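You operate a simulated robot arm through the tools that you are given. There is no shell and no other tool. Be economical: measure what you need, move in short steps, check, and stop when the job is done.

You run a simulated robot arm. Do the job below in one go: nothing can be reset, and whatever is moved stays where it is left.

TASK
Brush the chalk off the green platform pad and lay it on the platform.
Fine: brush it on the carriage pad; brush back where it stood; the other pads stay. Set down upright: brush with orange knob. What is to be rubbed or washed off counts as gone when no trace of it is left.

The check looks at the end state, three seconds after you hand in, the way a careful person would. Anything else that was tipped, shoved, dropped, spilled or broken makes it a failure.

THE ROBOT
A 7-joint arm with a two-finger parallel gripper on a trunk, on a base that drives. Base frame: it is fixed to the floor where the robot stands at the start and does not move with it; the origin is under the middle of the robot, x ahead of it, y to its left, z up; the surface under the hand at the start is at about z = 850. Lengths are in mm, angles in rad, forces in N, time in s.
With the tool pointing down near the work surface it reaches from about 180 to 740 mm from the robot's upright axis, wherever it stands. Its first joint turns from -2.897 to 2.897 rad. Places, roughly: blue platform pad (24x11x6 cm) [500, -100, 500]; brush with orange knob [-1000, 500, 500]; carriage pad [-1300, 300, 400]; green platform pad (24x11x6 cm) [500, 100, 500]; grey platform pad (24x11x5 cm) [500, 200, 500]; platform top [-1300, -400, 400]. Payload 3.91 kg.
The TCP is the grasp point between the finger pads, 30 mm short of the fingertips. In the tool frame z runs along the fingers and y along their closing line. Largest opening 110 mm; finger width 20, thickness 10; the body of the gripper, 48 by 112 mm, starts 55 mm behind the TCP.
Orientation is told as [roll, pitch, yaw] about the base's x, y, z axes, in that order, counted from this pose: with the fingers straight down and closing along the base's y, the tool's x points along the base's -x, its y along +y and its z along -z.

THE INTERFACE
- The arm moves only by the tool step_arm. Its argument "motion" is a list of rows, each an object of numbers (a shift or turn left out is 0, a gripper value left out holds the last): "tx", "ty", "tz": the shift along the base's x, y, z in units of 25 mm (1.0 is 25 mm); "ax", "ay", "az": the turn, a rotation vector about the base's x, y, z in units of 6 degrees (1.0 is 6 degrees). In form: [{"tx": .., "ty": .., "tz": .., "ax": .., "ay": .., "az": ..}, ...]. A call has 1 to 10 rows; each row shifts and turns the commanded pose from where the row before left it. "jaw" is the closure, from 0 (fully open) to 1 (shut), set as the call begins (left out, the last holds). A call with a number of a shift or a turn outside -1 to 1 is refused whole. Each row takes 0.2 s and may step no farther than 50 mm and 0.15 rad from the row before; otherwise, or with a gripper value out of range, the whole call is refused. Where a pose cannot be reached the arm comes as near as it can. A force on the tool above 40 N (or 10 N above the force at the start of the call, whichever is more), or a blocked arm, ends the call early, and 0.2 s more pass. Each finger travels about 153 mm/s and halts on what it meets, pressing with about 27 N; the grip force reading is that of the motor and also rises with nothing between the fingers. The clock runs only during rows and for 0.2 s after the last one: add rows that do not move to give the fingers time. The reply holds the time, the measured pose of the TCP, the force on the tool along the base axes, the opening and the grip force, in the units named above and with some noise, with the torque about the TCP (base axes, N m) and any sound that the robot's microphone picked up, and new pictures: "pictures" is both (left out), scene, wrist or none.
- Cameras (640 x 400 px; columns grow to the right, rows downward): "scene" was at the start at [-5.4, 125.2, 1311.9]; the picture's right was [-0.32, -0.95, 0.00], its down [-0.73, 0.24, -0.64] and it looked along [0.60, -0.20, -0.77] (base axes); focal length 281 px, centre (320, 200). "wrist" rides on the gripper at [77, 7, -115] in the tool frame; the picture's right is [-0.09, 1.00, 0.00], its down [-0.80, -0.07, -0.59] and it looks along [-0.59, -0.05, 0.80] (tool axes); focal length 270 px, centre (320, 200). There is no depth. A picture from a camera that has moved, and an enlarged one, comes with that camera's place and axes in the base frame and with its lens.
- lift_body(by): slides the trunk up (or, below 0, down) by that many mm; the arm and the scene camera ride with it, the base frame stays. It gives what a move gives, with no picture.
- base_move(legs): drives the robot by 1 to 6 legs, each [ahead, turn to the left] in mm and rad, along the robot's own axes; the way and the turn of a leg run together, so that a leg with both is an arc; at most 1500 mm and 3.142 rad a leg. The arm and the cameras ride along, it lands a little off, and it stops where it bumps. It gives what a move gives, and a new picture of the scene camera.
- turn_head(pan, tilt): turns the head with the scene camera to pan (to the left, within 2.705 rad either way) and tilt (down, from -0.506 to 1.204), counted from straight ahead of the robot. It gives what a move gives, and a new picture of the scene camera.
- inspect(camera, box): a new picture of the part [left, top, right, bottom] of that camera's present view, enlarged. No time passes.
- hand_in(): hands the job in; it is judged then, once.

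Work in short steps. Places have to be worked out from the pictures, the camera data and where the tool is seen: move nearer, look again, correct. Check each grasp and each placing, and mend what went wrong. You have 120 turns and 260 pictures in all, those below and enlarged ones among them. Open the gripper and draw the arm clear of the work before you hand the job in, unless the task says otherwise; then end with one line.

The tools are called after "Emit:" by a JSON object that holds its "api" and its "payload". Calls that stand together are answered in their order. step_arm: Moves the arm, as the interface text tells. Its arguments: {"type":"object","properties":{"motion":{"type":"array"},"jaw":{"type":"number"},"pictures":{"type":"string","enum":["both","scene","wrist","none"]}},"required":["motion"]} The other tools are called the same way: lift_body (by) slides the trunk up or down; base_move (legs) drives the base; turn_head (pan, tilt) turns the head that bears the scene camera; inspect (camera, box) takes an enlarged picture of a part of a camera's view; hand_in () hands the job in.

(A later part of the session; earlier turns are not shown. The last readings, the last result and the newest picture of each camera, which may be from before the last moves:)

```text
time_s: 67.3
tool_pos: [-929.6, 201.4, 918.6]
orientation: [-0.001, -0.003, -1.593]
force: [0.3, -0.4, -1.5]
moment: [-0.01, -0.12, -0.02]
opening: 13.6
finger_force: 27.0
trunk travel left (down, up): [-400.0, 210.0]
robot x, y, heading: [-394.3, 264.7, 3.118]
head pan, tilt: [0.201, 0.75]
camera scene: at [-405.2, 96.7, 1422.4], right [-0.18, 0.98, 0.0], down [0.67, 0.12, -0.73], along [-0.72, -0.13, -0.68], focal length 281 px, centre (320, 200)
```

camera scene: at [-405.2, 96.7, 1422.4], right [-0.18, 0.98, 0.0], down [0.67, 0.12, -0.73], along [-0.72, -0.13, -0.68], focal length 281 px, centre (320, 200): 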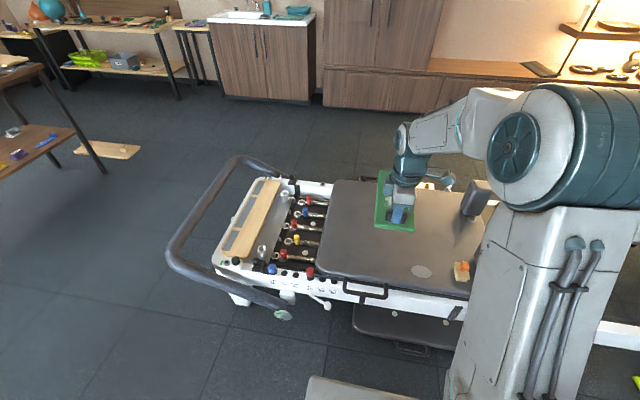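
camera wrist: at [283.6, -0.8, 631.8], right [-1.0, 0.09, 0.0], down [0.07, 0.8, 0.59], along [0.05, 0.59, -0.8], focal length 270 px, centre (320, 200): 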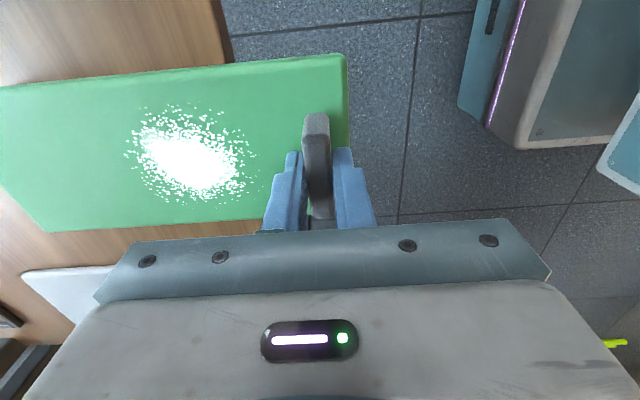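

By triangulating two views, the carriage top is at z≈418 and the brush at about (-1133, 548). I drive 185 mm ahead, then lower the trunk so the pad hovers over the carriage at about x≈-1115, y≈200.

Emit:
{"api": "base_move", "payload": {"legs": [[185, 0]]}}

Emit:
{"api": "lift_body", "payload": {"by": -370}}

Emit:
{"api": "turn_head", "payload": {"pan": 0.2, "tilt": 0.8}}

Emit:
{"api": "step_arm", "payload": {"motion": [{}], "pictures": "wrist"}}

```text
time_s: 68.8
tool_pos: [-1116.1, 206.3, 918.5]
orientation: [-0.001, -0.001, -1.598]
force: [-0.4, -0.9, -1.0]
moment: [0.01, -0.1, 0.03]
opening: 13.5
finger_force: 26.9
trunk travel left (down, up): [-400.0, 210.0]
robot x, y, heading: [-579.7, 269.0, 3.116]
head pan, tilt: [0.201, 0.75]
camera scene: at [-592.0, 101.0, 1422.4], right [-0.18, 0.98, 0.0], down [0.67, 0.12, -0.73], along [-0.72, -0.13, -0.68], focal length 281 px, centre (320, 200)
```

scene: 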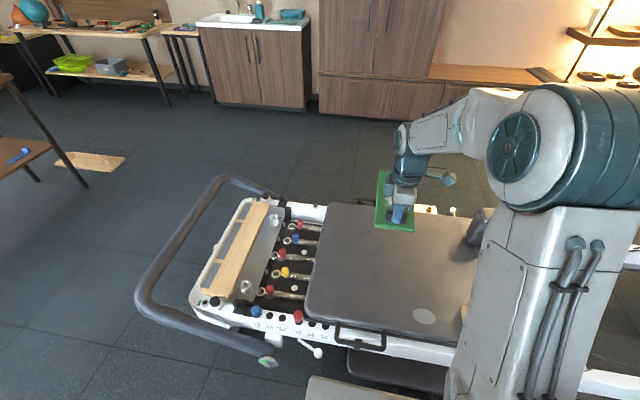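

```text
time_s: 72.4
tool_pos: [-1114.2, 205.1, 548.9]
orientation: [0.0, 0.002, -1.596]
force: [-1.0, -0.8, -1.8]
moment: [0.01, -0.09, 0.01]
opening: 13.4
finger_force: 27.0
trunk travel left (down, up): [-30.0, 580.0]
robot x, y, heading: [-581.3, 270.1, 3.115]
head pan, tilt: [0.201, 0.75]
```

```text
time_s: 73.1
tool_pos: [-1115.2, 206.1, 547.7]
orientation: [0.0, 0.0, -1.597]
force: [0.5, -0.5, -1.6]
moment: [0.01, -0.09, 0.01]
opening: 13.6
finger_force: 27.4
trunk travel left (down, up): [-30.0, 580.0]
robot x, y, heading: [-581.2, 267.4, 3.116]
head pan, tilt: [0.201, 0.799]
camera scene: at [-589.6, 101.4, 1048.4], right [-0.18, 0.98, 0.0], down [0.71, 0.13, -0.7], along [-0.69, -0.12, -0.72], focal length 281 px, centre (320, 200)
```

scene: 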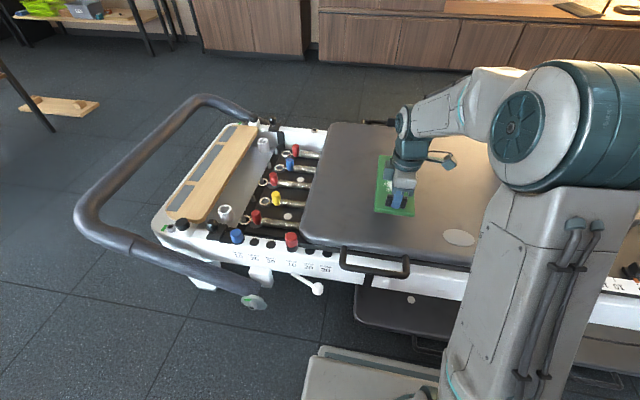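

```text
time_s: 73.5
tool_pos: [-1116.1, 206.4, 548.0]
orientation: [0.0, 0.0, -1.598]
force: [0.6, 1.2, -1.6]
moment: [0.02, -0.08, 0.02]
opening: 13.6
finger_force: 27.0
trunk travel left (down, up): [-30.0, 580.0]
robot x, y, heading: [-584.0, 268.2, 3.118]
head pan, tilt: [0.201, 0.799]
camera wrist: at [-1105.1, 284.2, 661.6], right [0.99, -0.11, 0.0], down [-0.09, -0.8, 0.59], along [-0.07, -0.59, -0.8], focal length 270 px, centre (320, 200)
```

wrist: 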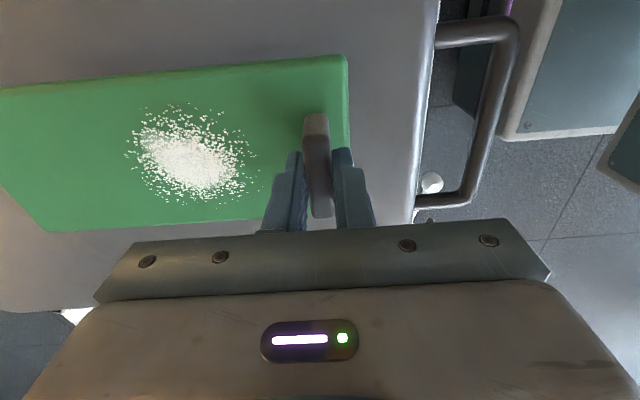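

The pad is well within the carriage's near edge. I lower 50 mm, then go in small steps until contact.

Emit:
{"api": "step_arm", "payload": {"motion": [{"tz": -1}, {"tz": -1}, {}], "pictures": "none"}}

Emit:
{"api": "step_arm", "payload": {"motion": [{"tz": -0.2}, {"tz": -0.2}, {}], "pictures": "both"}}

```text
time_s: 74.3
tool_pos: [-1114.3, 206.3, 496.6]
orientation: [0.0, 0.001, -1.599]
force: [1.3, -0.2, 3.2]
moment: [0.03, -0.08, 0.06]
opening: 13.8
finger_force: 26.3
trunk travel left (down, up): [-30.0, 580.0]
robot x, y, heading: [-583.2, 271.0, 3.12]
head pan, tilt: [0.201, 0.799]
```

```text
time_s: 74.7
tool_pos: [-1115.4, 206.0, 496.1]
orientation: [-0.009, 0.0, -1.597]
force: [9.7, 1.7, 22.3]
moment: [-0.08, -0.56, 0.0]
opening: 13.8
finger_force: 26.6
trunk travel left (down, up): [-30.0, 580.0]
robot x, y, heading: [-580.3, 263.9, 3.119]
head pan, tilt: [0.201, 0.799]
stopped in row 2: the force on the tool passed its limit at 41 N (the readings are from after the stop); the commanded pose is now the measured one
camera scene: at [-587.6, 101.7, 1048.7], right [-0.17, 0.98, 0.0], down [0.7, 0.12, -0.7], along [-0.69, -0.12, -0.72], focal length 281 px, centre (320, 200)
camera wrist: at [-1103.7, 284.2, 610.9], right [0.99, -0.11, -0.01], down [-0.09, -0.8, 0.59], along [-0.07, -0.59, -0.8], focal length 270 px, centre (320, 200)
```

scene: 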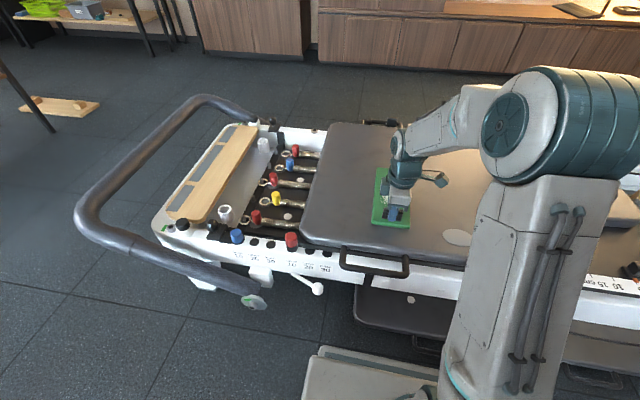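
wrist: 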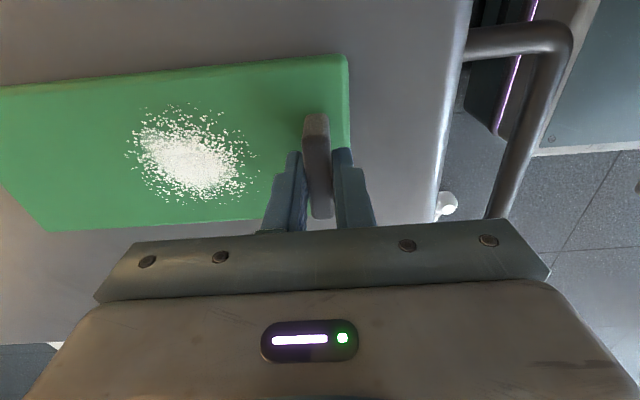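

Landed at TCP z≈497, so the carriage top is about 435. I release, rise straight up, and swing toward the brush.

Emit:
{"api": "step_arm", "payload": {"motion": [{"tz": 0.1}, {}, {"tz": 1}, {"tz": 1}, {"tz": 1}, {"tz": 1}, {"tz": 1}], "jaw": 0.3, "pictures": "wrist"}}

Emit:
{"api": "turn_head", "payload": {"pan": -0.35, "tilt": 0.75}}

```text
time_s: 76.3
tool_pos: [-1115.8, 207.0, 622.8]
orientation: [-0.005, 0.001, -1.597]
force: [0.0, -0.2, 1.1]
moment: [-0.04, 0.0, -0.04]
opening: 77.0
finger_force: 0.0
trunk travel left (down, up): [-30.0, 580.0]
robot x, y, heading: [-579.9, 270.0, 3.116]
head pan, tilt: [0.201, 0.799]
camera wrist: at [-1105.5, 284.4, 735.3], right [0.99, -0.11, -0.01], down [-0.09, -0.8, 0.59], along [-0.07, -0.59, -0.8], focal length 270 px, centre (320, 200)
```

wrist: 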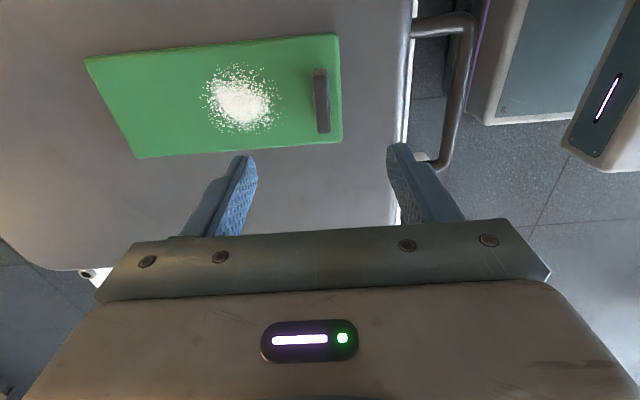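

```text
time_s: 77.3
tool_pos: [-1116.8, 207.5, 621.1]
orientation: [-0.006, 0.0, -1.596]
force: [0.3, 0.5, -1.3]
moment: [0.0, 0.01, 0.04]
opening: 76.8
finger_force: 0.1
trunk travel left (down, up): [-30.0, 580.0]
robot x, y, heading: [-583.8, 267.5, 3.117]
head pan, tilt: [-0.351, 0.75]
camera scene: at [-587.1, 145.9, 1052.4], right [0.37, 0.93, 0.0], down [0.63, -0.25, -0.73], along [-0.68, 0.27, -0.68], focal length 281 px, centre (320, 200)
```

scene: 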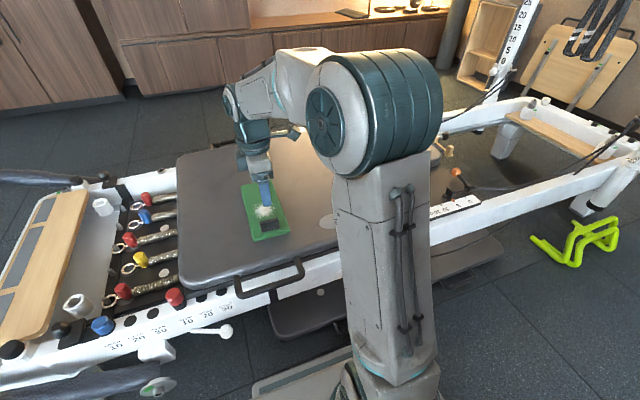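

The brush is hidden from the head camera by the arm, so I'll use the wrist camera. I turn the tool back to yaw 0 relative to the robot and shift it toward the brush at safe height.

Emit:
{"api": "step_arm", "payload": {"motion": [{"az": -1, "tz": 1}, {"az": -1, "tz": 1}, {"az": -1, "ty": 1}, {"az": -1, "ty": 1}, {"az": -1, "ty": 1}, {"az": -1, "ty": 1}, {"az": -1, "ty": 1}, {"az": -1, "ty": 1}, {"az": -1, "ty": 1}, {"az": -1, "ty": 1}], "pictures": "none"}}

Emit:
{"api": "step_arm", "payload": {"motion": [{"az": -1, "tx": 1}, {"az": -1, "tx": 1}, {"az": -1}, {"az": -1}, {"az": -0.5}], "pictures": "both"}}

```text
time_s: 79.5
tool_pos: [-1115.1, 408.2, 671.8]
orientation: [-0.007, -0.001, -2.646]
force: [0.1, 0.4, -0.1]
moment: [0.02, 0.02, -0.01]
opening: 76.9
finger_force: 0.0
trunk travel left (down, up): [-30.0, 580.0]
robot x, y, heading: [-582.2, 266.4, 3.117]
head pan, tilt: [-0.351, 0.75]
```

```text
time_s: 80.7
tool_pos: [-1066.7, 407.2, 672.0]
orientation: [-0.007, 0.001, -3.117]
force: [-0.1, -0.1, 0.1]
moment: [0.02, -0.01, 0.01]
opening: 77.1
finger_force: 0.1
trunk travel left (down, up): [-30.0, 580.0]
robot x, y, heading: [-578.4, 268.8, 3.117]
head pan, tilt: [-0.351, 0.75]
camera scene: at [-587.0, 146.0, 1052.4], right [0.37, 0.93, 0.0], down [0.63, -0.25, -0.73], along [-0.68, 0.27, -0.68], focal length 281 px, centre (320, 200)
camera wrist: at [-987.5, 402.2, 785.7], right [-0.06, -1.0, -0.01], down [-0.8, 0.05, 0.59], along [-0.59, 0.04, -0.8], focal length 270 px, centre (320, 200)
```

scene: 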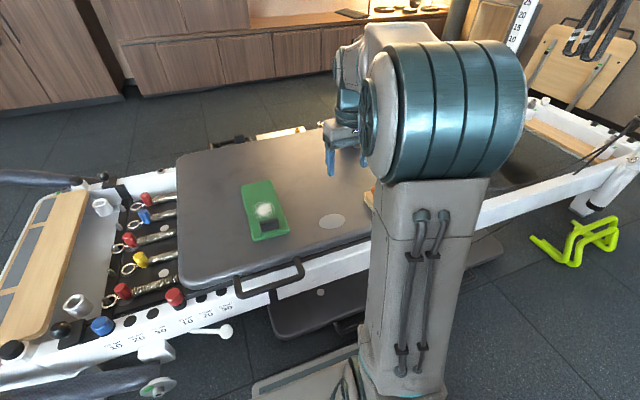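
wrist: 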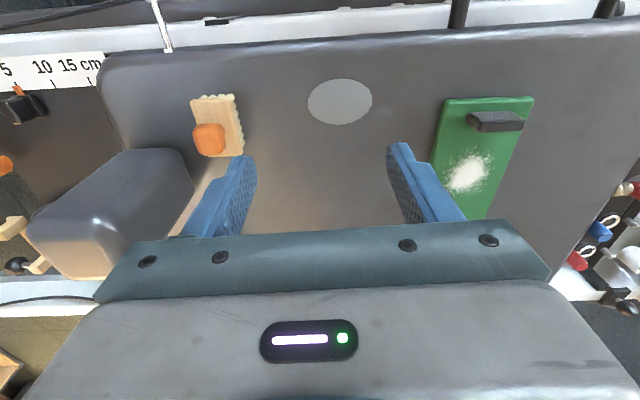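

The wrist camera now shows the brush, a flat rectangular body with an orange knob, next to the shoulder block. I zoom in.

Emit:
{"api": "inspect", "payload": {"camera": "wrist", "box": [140, 70, 300, 170]}}

```text
4.00 times, centred on (220, 120) of wrist
camera zoom: at [-987.5, 402.2, 785.7], right [-0.06, -1.0, -0.01], down [-0.8, 0.05, 0.59], along [-0.59, 0.04, -0.8], focal length 1081 px, centre (720, 520)
```

zoom: 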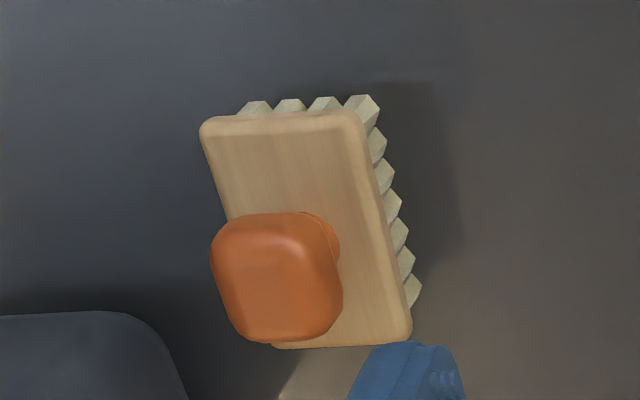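

The brush is at about (-1105, 537), plate roughly 70×46 mm and aligned with x. Its knob is ~36 mm wide with the top near z≈500, and the block begins around y>610, x<-1143. I move over it and come down part-way to check.

Emit:
{"api": "step_arm", "payload": {"motion": [{"tx": -0.8, "ty": 1}, {"tx": -0.8, "ty": 1}, {"ty": 1}, {"ty": 1}, {"ty": 1}, {"ty": 0.2, "tz": -1}, {"tz": -1}, {"tz": -1}, {"tz": -1}], "jaw": 0.4, "pictures": "wrist"}}

```text
time_s: 82.7
tool_pos: [-1105.0, 536.9, 573.5]
orientation: [-0.007, 0.002, -3.113]
force: [0.6, -0.4, -0.2]
moment: [0.01, 0.05, -0.02]
opening: 66.2
finger_force: 0.0
trunk travel left (down, up): [-30.0, 580.0]
robot x, y, heading: [-579.5, 267.6, 3.116]
head pan, tilt: [-0.351, 0.75]
camera wrist: at [-1026.9, 532.1, 686.3], right [-0.06, -1.0, -0.01], down [-0.8, 0.05, 0.6], along [-0.59, 0.04, -0.8], focal length 270 px, centre (320, 200)
```

wrist: 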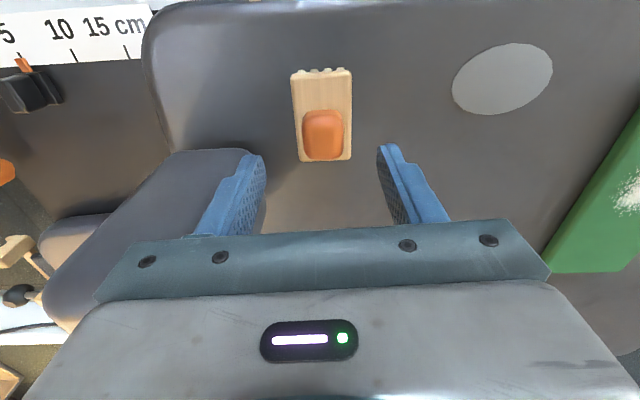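

Well centred. I descend 66 mm to TCP z≈507, so the fingers flank the knob.

Emit:
{"api": "step_arm", "payload": {"motion": [{"tz": -0.9}, {"tz": -0.9}, {"tz": -0.8}, {}], "pictures": "wrist"}}

```text
time_s: 83.7
tool_pos: [-1107.1, 536.7, 505.9]
orientation: [-0.007, -0.001, -3.115]
force: [-0.1, -1.1, 0.8]
moment: [-0.02, 0.01, 0.02]
opening: 65.7
finger_force: 0.0
trunk travel left (down, up): [-30.0, 580.0]
robot x, y, heading: [-579.5, 266.2, 3.118]
head pan, tilt: [-0.351, 0.75]
camera wrist: at [-1027.6, 532.1, 620.4], right [-0.06, -1.0, -0.01], down [-0.8, 0.05, 0.59], along [-0.59, 0.04, -0.8], focal length 270 px, centre (320, 200)
```

wrist: 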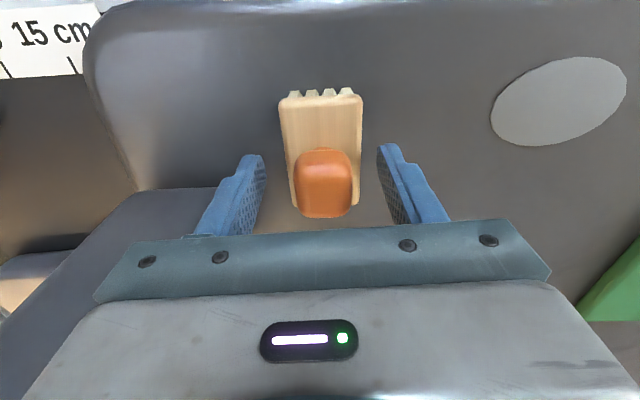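

The fingers flank the knob. Closing.

Emit:
{"api": "step_arm", "payload": {"motion": [{}, {}, {}], "jaw": 1, "pictures": "wrist"}}

```text
time_s: 84.5
tool_pos: [-1106.8, 536.8, 507.7]
orientation: [-0.007, 0.0, -3.117]
force: [-0.4, -1.7, 2.8]
moment: [-0.19, 0.07, 0.0]
opening: 29.6
finger_force: 27.3
trunk travel left (down, up): [-30.0, 580.0]
robot x, y, heading: [-581.1, 269.7, 3.115]
head pan, tilt: [-0.351, 0.75]
camera wrist: at [-1027.7, 531.8, 620.9], right [-0.06, -1.0, -0.01], down [-0.8, 0.05, 0.6], along [-0.59, 0.04, -0.8], focal length 270 px, centre (320, 200)
```

wrist: 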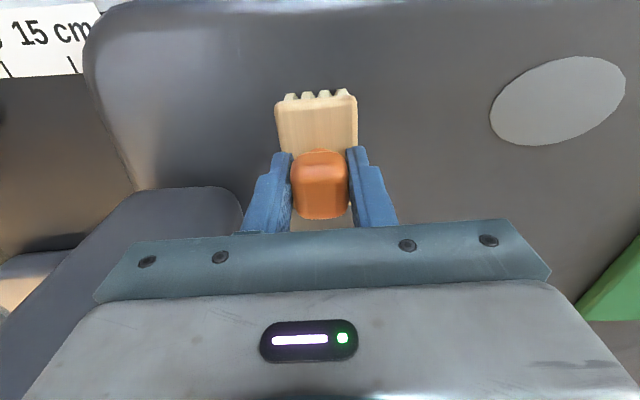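

The knob is gripped; the brush stood at TCP (-1107, ~535, 507). The chalk patch spans about x -1152…-1236, y 177…247, with the pad top at z≈459, so brush contact comes near TCP z≈531. I lift and carry the brush over it.

Emit:
{"api": "step_arm", "payload": {"motion": [{"tz": 1}, {"tz": 1}, {"tz": 1}, {"ty": -1}, {"ty": -1}, {"ty": -1}, {"ty": -1}, {"ty": -1}, {"ty": -1}, {"ty": -1}], "pictures": "none"}}

Emit:
{"api": "step_arm", "payload": {"motion": [{"ty": -1, "tx": -1}, {"ty": -1, "tx": -1}, {"ty": -1, "tx": -0.6}, {"ty": -1}, {"ty": -1}, {"ty": -1}], "pictures": "both"}}

```text
time_s: 86.7
tool_pos: [-1104.8, 360.7, 581.6]
orientation: [-0.007, -0.001, -3.115]
force: [0.2, 0.5, -0.8]
moment: [0.01, -0.01, 0.0]
opening: 29.5
finger_force: 27.5
trunk travel left (down, up): [-30.0, 580.0]
robot x, y, heading: [-579.4, 264.4, 3.119]
head pan, tilt: [-0.351, 0.75]
```

```text
time_s: 88.1
tool_pos: [-1172.9, 211.3, 581.6]
orientation: [-0.007, 0.0, -3.114]
force: [-0.2, -0.3, -0.4]
moment: [-0.01, -0.02, 0.02]
opening: 29.6
finger_force: 27.1
trunk travel left (down, up): [-30.0, 580.0]
robot x, y, heading: [-583.8, 268.9, 3.116]
head pan, tilt: [-0.351, 0.75]
camera scene: at [-587.1, 146.1, 1052.4], right [0.37, 0.93, 0.0], down [0.63, -0.25, -0.73], along [-0.68, 0.27, -0.68], focal length 281 px, centre (320, 200)
camera wrist: at [-1094.0, 206.7, 696.1], right [-0.06, -1.0, -0.01], down [-0.8, 0.05, 0.59], along [-0.59, 0.04, -0.8], focal length 270 px, centre (320, 200)
```

scene: 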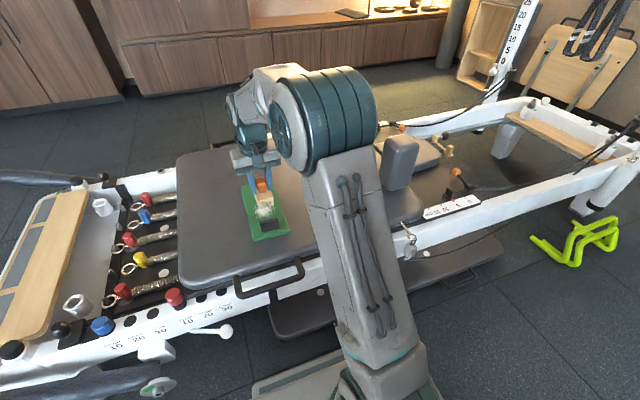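
wrist: 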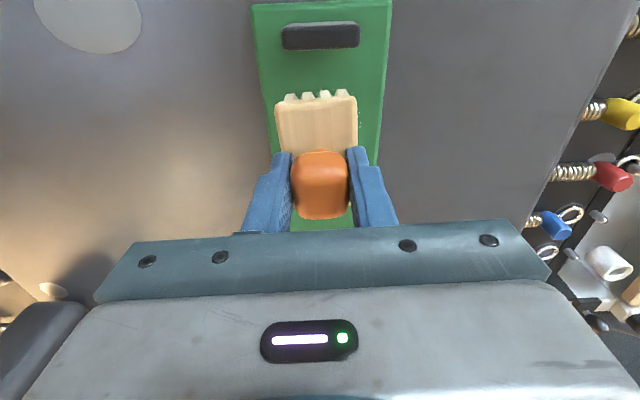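

The brush is over the chalk and clear of the handle. I lower to near contact, then gently press.

Emit:
{"api": "step_arm", "payload": {"motion": [{"tz": -0.9}, {"tz": -0.9}, {}], "pictures": "none"}}

Emit:
{"api": "step_arm", "payload": {"motion": [{"tz": -0.12}, {"tz": -0.08}, {}], "pictures": "none"}}

```text
time_s: 88.9
tool_pos: [-1172.3, 212.0, 537.2]
orientation: [-0.007, 0.0, -3.115]
force: [-0.5, 1.0, -1.2]
moment: [0.05, 0.01, 0.02]
opening: 29.3
finger_force: 27.1
trunk travel left (down, up): [-30.0, 580.0]
robot x, y, heading: [-578.1, 266.3, 3.116]
head pan, tilt: [-0.351, 0.75]
```

```text
time_s: 89.7
tool_pos: [-1172.5, 211.6, 532.9]
orientation: [-0.007, 0.001, -3.115]
force: [0.7, -0.4, -0.3]
moment: [-0.02, 0.0, 0.0]
opening: 29.5
finger_force: 27.2
trunk travel left (down, up): [-30.0, 580.0]
robot x, y, heading: [-579.0, 267.8, 3.117]
head pan, tilt: [-0.351, 0.75]
```

No contact yet, so I keep lowering in small steps.

Emit:
{"api": "step_arm", "payload": {"motion": [{"tz": -0.1}, {}], "pictures": "none"}}

Emit:
{"api": "step_arm", "payload": {"motion": [{"tz": -0.08}, {}], "pictures": "none"}}

Emit:
{"api": "step_arm", "payload": {"motion": [{"tz": -0.08}, {}], "pictures": "wrist"}}

```text
time_s: 90.3
tool_pos: [-1172.3, 210.5, 530.8]
orientation: [-0.007, 0.0, -3.116]
force: [0.4, 0.4, -1.0]
moment: [0.0, 0.02, -0.01]
opening: 29.3
finger_force: 27.1
trunk travel left (down, up): [-30.0, 580.0]
robot x, y, heading: [-580.4, 268.8, 3.117]
head pan, tilt: [-0.351, 0.75]
```

```text
time_s: 90.9
tool_pos: [-1170.9, 211.7, 528.6]
orientation: [-0.007, -0.001, -3.116]
force: [-0.3, 0.7, -0.4]
moment: [-0.02, 0.0, 0.01]
opening: 29.4
finger_force: 26.8
trunk travel left (down, up): [-30.0, 580.0]
robot x, y, heading: [-579.4, 269.6, 3.12]
head pan, tilt: [-0.351, 0.75]
```

```text
time_s: 91.5
tool_pos: [-1171.5, 211.3, 526.3]
orientation: [-0.007, -0.001, -3.114]
force: [-0.3, 0.4, -0.3]
moment: [-0.05, 0.02, 0.0]
opening: 29.5
finger_force: 27.2
trunk travel left (down, up): [-30.0, 580.0]
robot x, y, heading: [-580.3, 268.5, 3.117]
head pan, tilt: [-0.351, 0.75]
camera wrist: at [-1092.6, 207.0, 640.1], right [-0.06, -1.0, -0.01], down [-0.8, 0.05, 0.59], along [-0.59, 0.04, -0.8], focal length 270 px, centre (320, 200)
```

wrist: 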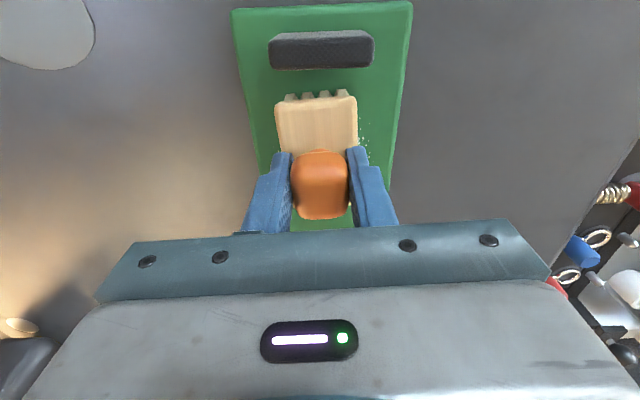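

Still no contact. I go down in 2 mm steps within one call, watching the force.

Emit:
{"api": "step_arm", "payload": {"motion": [{"tz": -0.08}, {}, {"tz": -0.08}, {}], "pictures": "none"}}

Emit:
{"api": "step_arm", "payload": {"motion": [{"tz": -0.08}, {}], "pictures": "none"}}

```text
time_s: 92.5
tool_pos: [-1170.6, 211.0, 521.2]
orientation: [-0.006, 0.0, -3.115]
force: [0.6, 0.7, 0.6]
moment: [-0.04, 0.06, 0.01]
opening: 29.3
finger_force: 27.1
trunk travel left (down, up): [-30.0, 580.0]
robot x, y, heading: [-582.6, 269.2, 3.118]
head pan, tilt: [-0.351, 0.75]
```

```text
time_s: 93.1
tool_pos: [-1171.8, 210.8, 520.8]
orientation: [-0.004, -0.004, -3.114]
force: [2.7, 0.2, 16.7]
moment: [-0.15, -0.43, -0.02]
opening: 29.5
finger_force: 27.2
trunk travel left (down, up): [-30.0, 580.0]
robot x, y, heading: [-582.3, 267.8, 3.116]
head pan, tilt: [-0.351, 0.75]
```

Contact at TCP z≈521 (16.7 N). I ease up about 1 mm and brush with short strokes in y.

Emit:
{"api": "step_arm", "payload": {"motion": [{"tz": 0.04}, {"ty": -0.5}, {"ty": -0.5}, {"ty": 0.5}, {"ty": 0.5}, {"ty": 0.5}, {"ty": 0.5}, {"ty": -0.5}, {"ty": -0.5}], "pictures": "both"}}

```text
time_s: 95.1
tool_pos: [-1169.6, 212.5, 522.1]
orientation: [-0.01, -0.002, -3.115]
force: [-0.3, 15.3, 18.0]
moment: [0.51, 0.02, -0.02]
opening: 29.4
finger_force: 26.6
trunk travel left (down, up): [-30.0, 580.0]
robot x, y, heading: [-580.6, 269.2, 3.113]
head pan, tilt: [-0.351, 0.75]
camera scene: at [-586.4, 146.8, 1052.6], right [0.37, 0.93, 0.0], down [0.63, -0.25, -0.73], along [-0.68, 0.27, -0.68], focal length 281 px, centre (320, 200)
camera wrist: at [-1091.0, 208.2, 635.3], right [-0.06, -1.0, -0.01], down [-0.8, 0.04, 0.6], along [-0.59, 0.04, -0.8], focal length 270 px, centre (320, 200)
```

scene: 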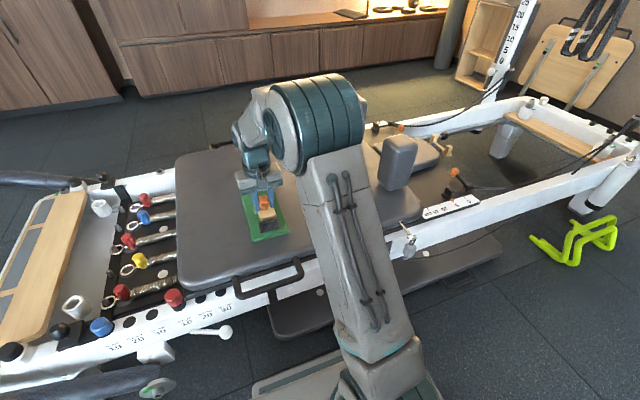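
wrist: 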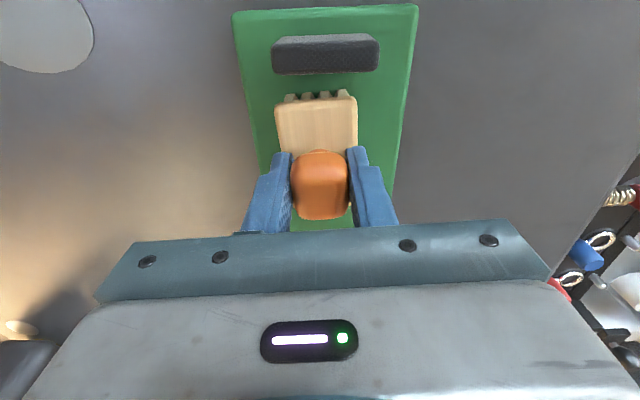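

The dots near the handle are gone and the pad barely moved. I shift 40 mm toward the far end and repeat.

Emit:
{"api": "step_arm", "payload": {"motion": [{"tz": 0.02, "tx": -0.6}, {"tx": -0.6}, {"tx": -0.4}, {"ty": -0.5}, {"ty": -0.5}, {"ty": 0.5}, {"ty": 0.5}, {"ty": 0.5}, {"ty": 0.5}], "pictures": "none"}}

Emit:
{"api": "step_arm", "payload": {"motion": [{"ty": -0.5}, {"ty": -0.5}, {"tz": 1}, {"tz": 1}, {"ty": 1}, {"ty": 1}, {"ty": 1}, {"tz": 1, "ty": 1}], "pictures": "both"}}

Emit:
{"api": "inspect", "payload": {"camera": "scene", "box": [220, 160, 320, 260]}}

```text
time_s: 97.1
tool_pos: [-1210.3, 237.2, 521.4]
orientation: [-0.005, 0.001, -3.116]
force: [-0.4, -5.5, 6.0]
moment: [-0.45, 0.1, 0.07]
opening: 29.4
finger_force: 27.0
trunk travel left (down, up): [-30.0, 580.0]
robot x, y, heading: [-579.3, 267.8, 3.12]
head pan, tilt: [-0.351, 0.75]
```

```text
time_s: 98.9
tool_pos: [-1209.9, 310.7, 596.8]
orientation: [-0.009, -0.001, -3.114]
force: [-0.3, -0.3, -0.7]
moment: [-0.03, -0.02, -0.01]
opening: 29.5
finger_force: 26.9
trunk travel left (down, up): [-30.0, 580.0]
robot x, y, heading: [-582.8, 269.9, 3.114]
head pan, tilt: [-0.351, 0.75]
camera scene: at [-587.3, 145.9, 1052.4], right [0.37, 0.93, 0.0], down [0.63, -0.25, -0.73], along [-0.68, 0.27, -0.68], focal length 281 px, centre (320, 200)
camera wrist: at [-1131.9, 306.1, 709.8], right [-0.06, -1.0, -0.01], down [-0.8, 0.05, 0.59], along [-0.59, 0.04, -0.8], focal length 270 px, centre (320, 200)
```

scene: 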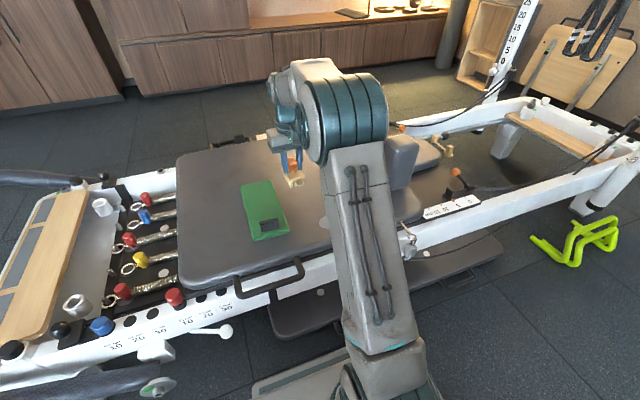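
wrist: 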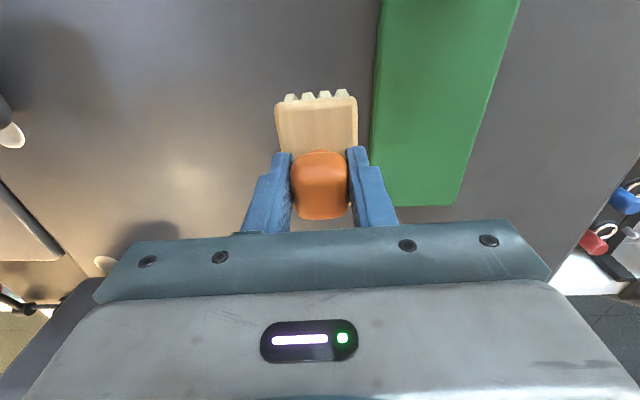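

```text
4.00 times, centred on (270, 210) of scene
camera zoom: at [-587.3, 145.9, 1052.4], right [0.37, 0.93, 0.0], down [0.63, -0.25, -0.73], along [-0.68, 0.27, -0.68], focal length 1124 px, centre (520, 160)
```

zoom: 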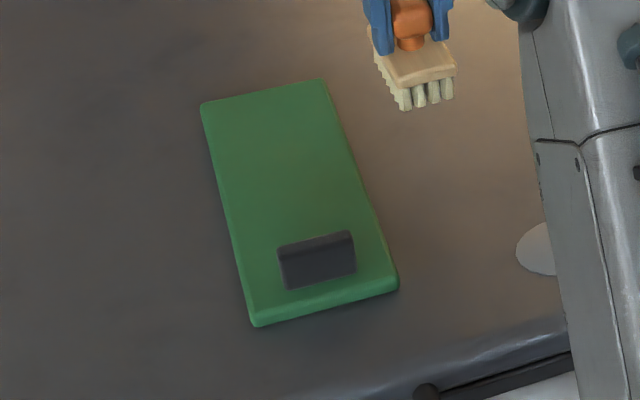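

The pad is clean. Now I take the brush back to where it stood, at TCP (-1107, 535).

Emit:
{"api": "step_arm", "payload": {"motion": [{"tx": 1}, {"tx": 1}, {"tx": 1}, {"tx": 1, "ty": 1}, {"tx": 0.12, "ty": 1}, {"ty": 1}, {"ty": 1}, {"ty": 1}, {"ty": 1}, {"ty": 1}], "pictures": "none"}}

Emit:
{"api": "step_arm", "payload": {"motion": [{"ty": 1}, {"ty": 0.98, "tz": -1}, {"tz": -1}, {"tz": -1}, {}], "pictures": "both"}}

```text
time_s: 101.1
tool_pos: [-1108.8, 486.0, 597.4]
orientation: [-0.008, -0.001, -3.117]
force: [0.2, -0.1, -1.3]
moment: [0.02, 0.0, 0.01]
opening: 29.5
finger_force: 26.7
trunk travel left (down, up): [-30.0, 580.0]
robot x, y, heading: [-579.1, 268.3, 3.111]
head pan, tilt: [-0.351, 0.75]
```

```text
time_s: 102.3
tool_pos: [-1109.5, 536.6, 522.2]
orientation: [-0.007, 0.001, -3.115]
force: [-0.7, 0.2, -1.2]
moment: [0.01, 0.02, -0.02]
opening: 29.4
finger_force: 26.8
trunk travel left (down, up): [-30.0, 580.0]
robot x, y, heading: [-585.0, 267.6, 3.121]
head pan, tilt: [-0.351, 0.75]
camera scene: at [-587.1, 146.1, 1052.4], right [0.37, 0.93, 0.0], down [0.63, -0.25, -0.73], along [-0.68, 0.27, -0.68], focal length 281 px, centre (320, 200)
camera wrist: at [-1029.8, 531.7, 635.3], right [-0.06, -1.0, -0.01], down [-0.8, 0.05, 0.59], along [-0.59, 0.04, -0.8], focal length 270 px, centre (320, 200)
```

scene: 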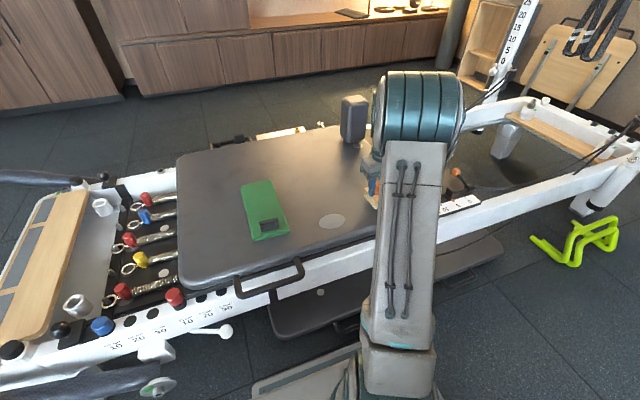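
wrist: 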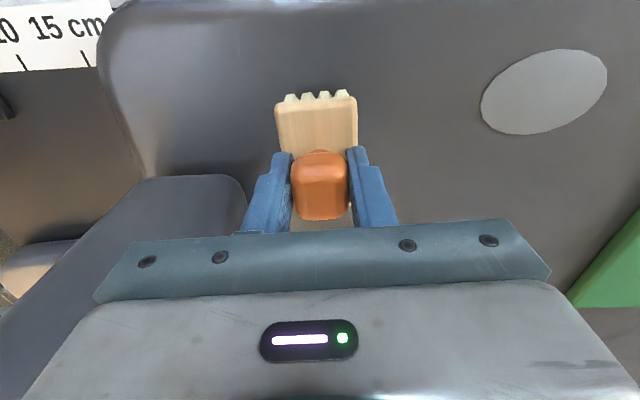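

I correct by +2.5 mm in x and -1 mm in y, lower to 509, then feel for contact.

Emit:
{"api": "step_arm", "payload": {"motion": [{"tx": 0.1, "ty": -0.05, "tz": -0.3}, {"tz": -0.16}, {}], "pictures": "none"}}

Emit:
{"api": "step_arm", "payload": {"motion": [{"tz": -0.08}, {}], "pictures": "none"}}

```text
time_s: 103.1
tool_pos: [-1104.7, 534.7, 510.2]
orientation: [-0.005, -0.001, -3.115]
force: [1.0, 0.7, 0.0]
moment: [0.0, -0.03, -0.01]
opening: 29.3
finger_force: 26.8
trunk travel left (down, up): [-30.0, 580.0]
robot x, y, heading: [-578.7, 266.8, 3.119]
head pan, tilt: [-0.351, 0.75]
```

```text
time_s: 103.7
tool_pos: [-1105.3, 535.1, 507.6]
orientation: [-0.004, 0.001, -3.114]
force: [0.7, 0.0, -0.8]
moment: [0.0, 0.02, 0.02]
opening: 29.2
finger_force: 26.5
trunk travel left (down, up): [-30.0, 580.0]
robot x, y, heading: [-581.6, 266.2, 3.119]
head pan, tilt: [-0.351, 0.75]
```

Emit:
{"api": "step_arm", "payload": {"motion": [{"tz": -0.06}, {}], "pictures": "none"}}

Emit:
{"api": "step_arm", "payload": {"motion": [{"tz": -0.06}, {}], "pictures": "none"}}

```text
time_s: 104.3
tool_pos: [-1105.0, 534.9, 508.1]
orientation: [-0.006, -0.001, -3.115]
force: [0.9, 0.0, 9.8]
moment: [-0.25, -0.15, 0.04]
opening: 29.3
finger_force: 26.8
trunk travel left (down, up): [-30.0, 580.0]
robot x, y, heading: [-582.3, 264.5, 3.121]
head pan, tilt: [-0.351, 0.75]
```

```text
time_s: 104.9
tool_pos: [-1105.2, 535.5, 506.3]
orientation: [-0.008, -0.003, -3.115]
force: [-0.5, 0.6, 22.3]
moment: [-0.32, -0.3, 0.01]
opening: 29.5
finger_force: 26.9
trunk travel left (down, up): [-30.0, 580.0]
robot x, y, heading: [-579.5, 264.3, 3.11]
head pan, tilt: [-0.351, 0.75]
```

The brush is down firmly. I ease the press, open to about 66 mm and rise straight up.

Emit:
{"api": "step_arm", "payload": {"motion": [{"tz": 0.08}, {}, {}], "jaw": 0.4, "pictures": "none"}}

Emit:
{"api": "step_arm", "payload": {"motion": [{"tz": 1}, {"tz": 1}, {"tz": 1}, {"tz": 1}, {"tz": 1}], "pictures": "wrist"}}

```text
time_s: 105.7
tool_pos: [-1103.6, 534.2, 506.5]
orientation: [-0.005, 0.0, -3.116]
force: [1.7, -0.3, 6.0]
moment: [-0.15, -0.03, 0.05]
opening: 66.0
finger_force: 0.1
trunk travel left (down, up): [-30.0, 580.0]
robot x, y, heading: [-583.7, 265.6, 3.121]
head pan, tilt: [-0.351, 0.75]
```

```text
time_s: 106.9
tool_pos: [-1105.4, 535.8, 630.6]
orientation: [-0.005, 0.0, -3.116]
force: [-0.2, 0.2, 0.1]
moment: [-0.01, -0.03, 0.01]
opening: 66.1
finger_force: 0.0
trunk travel left (down, up): [-30.0, 580.0]
robot x, y, heading: [-583.7, 268.3, 3.117]
head pan, tilt: [-0.351, 0.75]
camera wrist: at [-1027.4, 530.1, 744.1], right [-0.06, -1.0, -0.01], down [-0.8, 0.05, 0.59], along [-0.59, 0.04, -0.8], focal length 270 px, centre (320, 200)
```

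wrist: 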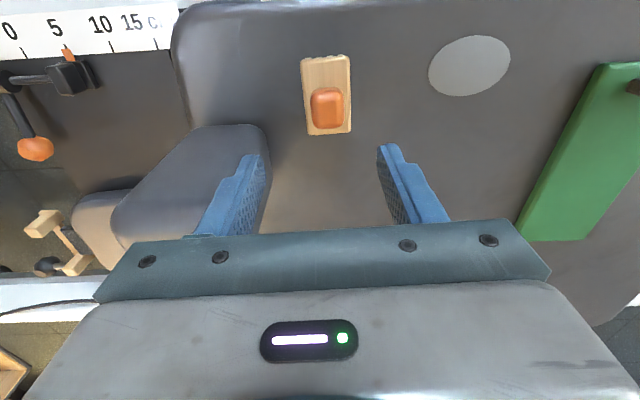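

The brush stands upright within about 5 mm of its original spot. Next I go back over the pad, turning the tool so the fingers close along the handle's thin side.

Emit:
{"api": "step_arm", "payload": {"motion": [{"az": 1, "ty": -1}, {"az": 1, "ty": -1}, {"az": 1, "ty": -1}, {"az": 1, "ty": -1}, {"az": 1, "ty": -1}, {"az": 1, "ty": -1}, {"az": 1, "ty": -1}, {"az": 1, "ty": -1}, {"az": 1, "ty": -1}, {"az": 1, "ty": -1}], "pictures": "none"}}

Emit:
{"api": "step_arm", "payload": {"motion": [{"az": 1, "ty": -1, "tx": -0.4}, {"az": 1, "ty": -1}, {"az": 1, "ty": -1}, {"az": 1}, {"az": 0.5}], "pictures": "wrist"}}

```text
time_s: 109.1
tool_pos: [-1105.2, 282.9, 630.8]
orientation: [-0.006, -0.001, -2.067]
force: [-0.6, -0.1, -0.1]
moment: [0.02, -0.02, 0.03]
opening: 65.9
finger_force: 0.0
trunk travel left (down, up): [-30.0, 580.0]
robot x, y, heading: [-577.9, 268.8, 3.117]
head pan, tilt: [-0.351, 0.75]
```

```text
time_s: 110.3
tool_pos: [-1114.8, 210.6, 631.1]
orientation: [-0.005, 0.0, -1.596]
force: [0.9, 0.0, 0.7]
moment: [-0.01, -0.03, -0.02]
opening: 66.0
finger_force: 0.1
trunk travel left (down, up): [-30.0, 580.0]
robot x, y, heading: [-582.2, 267.9, 3.115]
head pan, tilt: [-0.351, 0.75]
camera wrist: at [-1104.1, 287.8, 745.7], right [0.99, -0.11, -0.01], down [-0.09, -0.8, 0.59], along [-0.07, -0.59, -0.8], focal length 270 px, centre (320, 200)
```

wrist: 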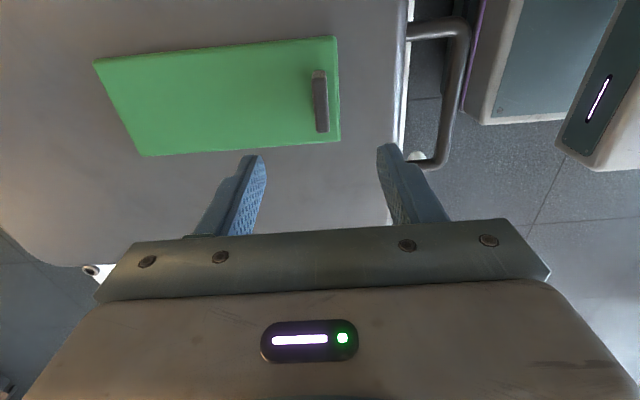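

The pad stayed in place and looks clean. I zoom in to check for any chalk trace.

Emit:
{"api": "inspect", "payload": {"camera": "wrist", "box": [80, 20, 360, 170]}}

Emit:
{"api": "step_arm", "payload": {"motion": [{"tz": -1}, {"tz": -1}, {"tz": -1}, {}], "pictures": "wrist"}}

```text
2.29 times, centred on (220, 95) of wrist
camera zoom: at [-1104.1, 287.8, 745.7], right [0.99, -0.11, -0.01], down [-0.09, -0.8, 0.59], along [-0.07, -0.59, -0.8], focal length 618 px, centre (549, 440)
```

zoom: 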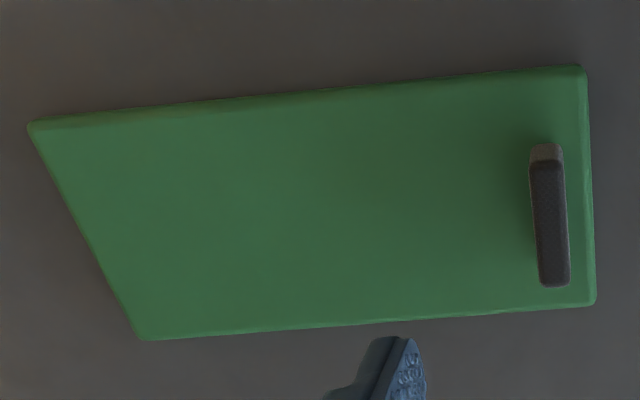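

```text
time_s: 111.3
tool_pos: [-1115.6, 209.1, 558.0]
orientation: [-0.006, 0.0, -1.597]
force: [-0.2, 0.9, 0.2]
moment: [0.03, 0.01, 0.02]
opening: 66.1
finger_force: 0.0
trunk travel left (down, up): [-30.0, 580.0]
robot x, y, heading: [-581.0, 267.5, 3.118]
head pan, tilt: [-0.351, 0.75]
camera wrist: at [-1104.4, 288.4, 671.1], right [0.99, -0.11, -0.01], down [-0.09, -0.8, 0.59], along [-0.07, -0.59, -0.8], focal length 270 px, centre (320, 200)
```

wrist: 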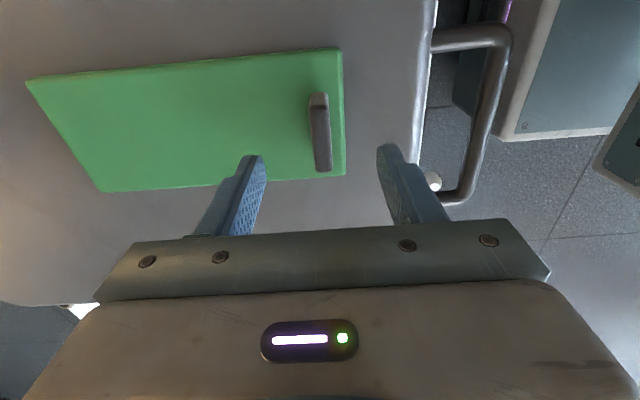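

The pad is fully clean. I descend to the handle and close.

Emit:
{"api": "step_arm", "payload": {"motion": [{"tz": -0.8}, {"tz": -0.8}, {"tz": -0.76}, {}], "pictures": "wrist"}}

Emit:
{"api": "step_arm", "payload": {"motion": [{}, {}, {}], "jaw": 1, "pictures": "wrist"}}

```text
time_s: 112.3
tool_pos: [-1114.8, 210.6, 498.5]
orientation: [-0.005, 0.0, -1.597]
force: [0.2, -0.4, -0.5]
moment: [0.04, 0.0, -0.01]
opening: 65.9
finger_force: 0.1
trunk travel left (down, up): [-30.0, 580.0]
robot x, y, heading: [-579.4, 270.2, 3.115]
head pan, tilt: [-0.351, 0.75]
camera wrist: at [-1103.7, 288.5, 612.1], right [0.99, -0.11, -0.01], down [-0.09, -0.8, 0.59], along [-0.07, -0.59, -0.8], focal length 270 px, centre (320, 200)
```

wrist: 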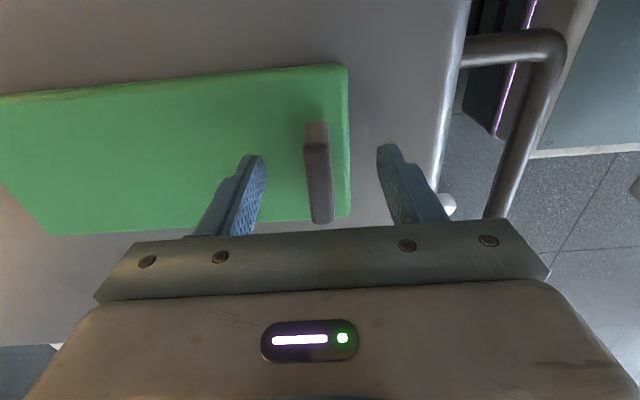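

```text
time_s: 113.1
tool_pos: [-1114.8, 211.4, 498.3]
orientation: [-0.006, 0.002, -1.596]
force: [0.9, 0.1, -0.2]
moment: [0.02, -0.13, 0.0]
opening: 13.4
finger_force: 27.3
trunk travel left (down, up): [-30.0, 580.0]
robot x, y, heading: [-583.3, 267.7, 3.118]
head pan, tilt: [-0.351, 0.75]
camera wrist: at [-1103.7, 288.6, 612.2], right [0.99, -0.11, -0.01], down [-0.09, -0.8, 0.59], along [-0.07, -0.59, -0.8], focal length 270 px, centre (320, 200)
```

wrist: 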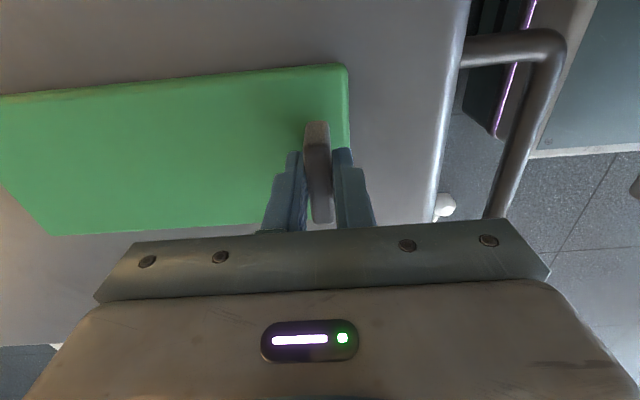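

Gripped. I lift, raise the trunk and back off, then look at the platform and footbar.

Emit:
{"api": "step_arm", "payload": {"motion": [{"tz": 1}, {"tz": 1}, {"tz": 1}], "pictures": "wrist"}}

Emit:
{"api": "lift_body", "payload": {"by": 300}}

Emit:
{"api": "base_move", "payload": {"legs": [[-200, 0], [0, 1.57], [620, 0], [0, -1.565]]}}

Emit:
{"api": "turn_head", "payload": {"pan": 0.0, "tilt": 0.7}}

```text
time_s: 113.9
tool_pos: [-1114.9, 210.8, 571.4]
orientation: [-0.005, -0.001, -1.597]
force: [-0.5, 0.0, -0.9]
moment: [0.01, -0.13, -0.02]
opening: 13.4
finger_force: 26.5
trunk travel left (down, up): [-30.0, 580.0]
robot x, y, heading: [-581.2, 272.6, 3.12]
head pan, tilt: [-0.351, 0.75]
camera wrist: at [-1103.4, 288.1, 685.7], right [0.99, -0.11, -0.01], down [-0.09, -0.8, 0.59], along [-0.07, -0.59, -0.8], focal length 270 px, centre (320, 200)
```

wrist: 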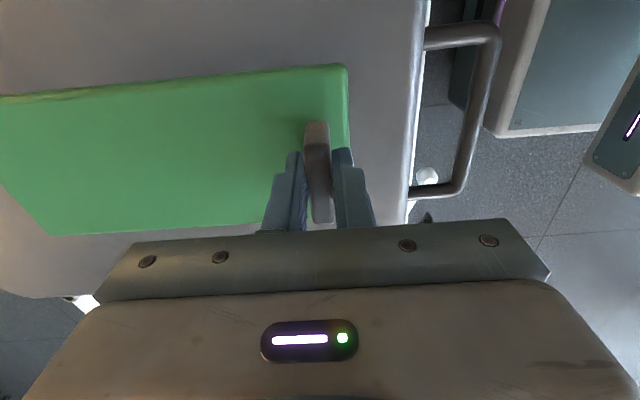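

```text
time_s: 116.9
tool_pos: [-1114.9, 210.6, 871.9]
orientation: [-0.006, 0.0, -1.597]
force: [-0.2, 0.2, -1.3]
moment: [0.02, -0.1, 0.01]
opening: 13.8
finger_force: 26.0
trunk travel left (down, up): [-330.0, 280.0]
robot x, y, heading: [-582.6, 266.4, 3.116]
head pan, tilt: [-0.351, 0.75]
```

```text
time_s: 129.4
tool_pos: [-898.1, -434.8, 872.0]
orientation: [-0.005, 0.0, -1.56]
force: [-0.8, -0.8, -1.6]
moment: [0.03, -0.14, 0.01]
opening: 13.8
finger_force: 27.3
trunk travel left (down, up): [-330.0, 280.0]
robot x, y, heading: [-368.1, -357.4, -3.13]
head pan, tilt: [-0.351, 0.75]
camera scene: at [-369.7, -479.6, 1352.4], right [0.33, 0.94, 0.0], down [0.64, -0.23, -0.73], along [-0.69, 0.24, -0.68], focal length 281 px, centre (320, 200)
```

scene: 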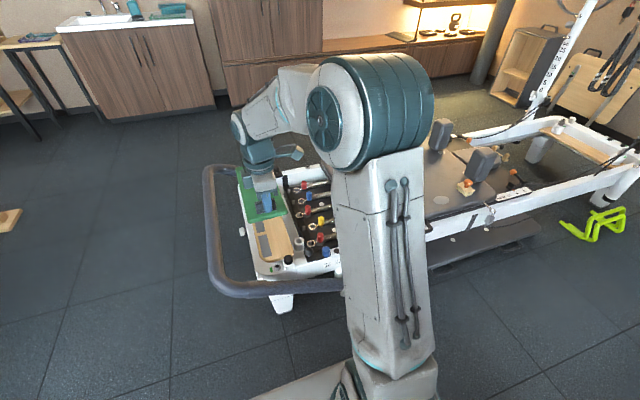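

```text
time_s: 130.2
tool_pos: [-899.2, -435.5, 872.1]
orientation: [-0.005, 0.002, -1.561]
force: [0.2, 0.7, -1.4]
moment: [0.0, -0.08, 0.01]
opening: 13.6
finger_force: 27.2
trunk travel left (down, up): [-330.0, 280.0]
robot x, y, heading: [-365.5, -356.9, -3.134]
head pan, tilt: [0.0, 0.7]
camera scene: at [-376.5, -508.2, 1356.7], right [-0.01, 1.0, 0.0], down [0.64, 0.01, -0.76], along [-0.76, -0.01, -0.64], focal length 281 px, centre (320, 200)
```

scene: 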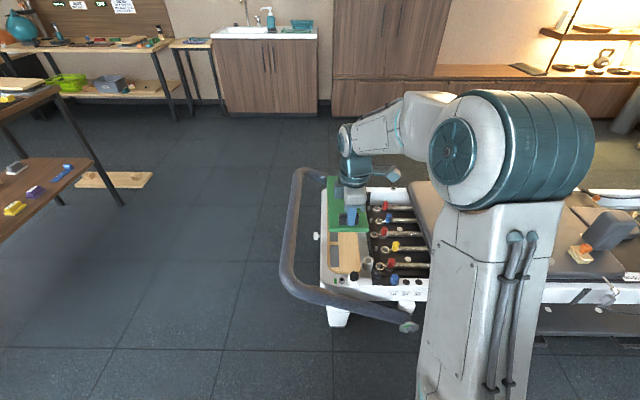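

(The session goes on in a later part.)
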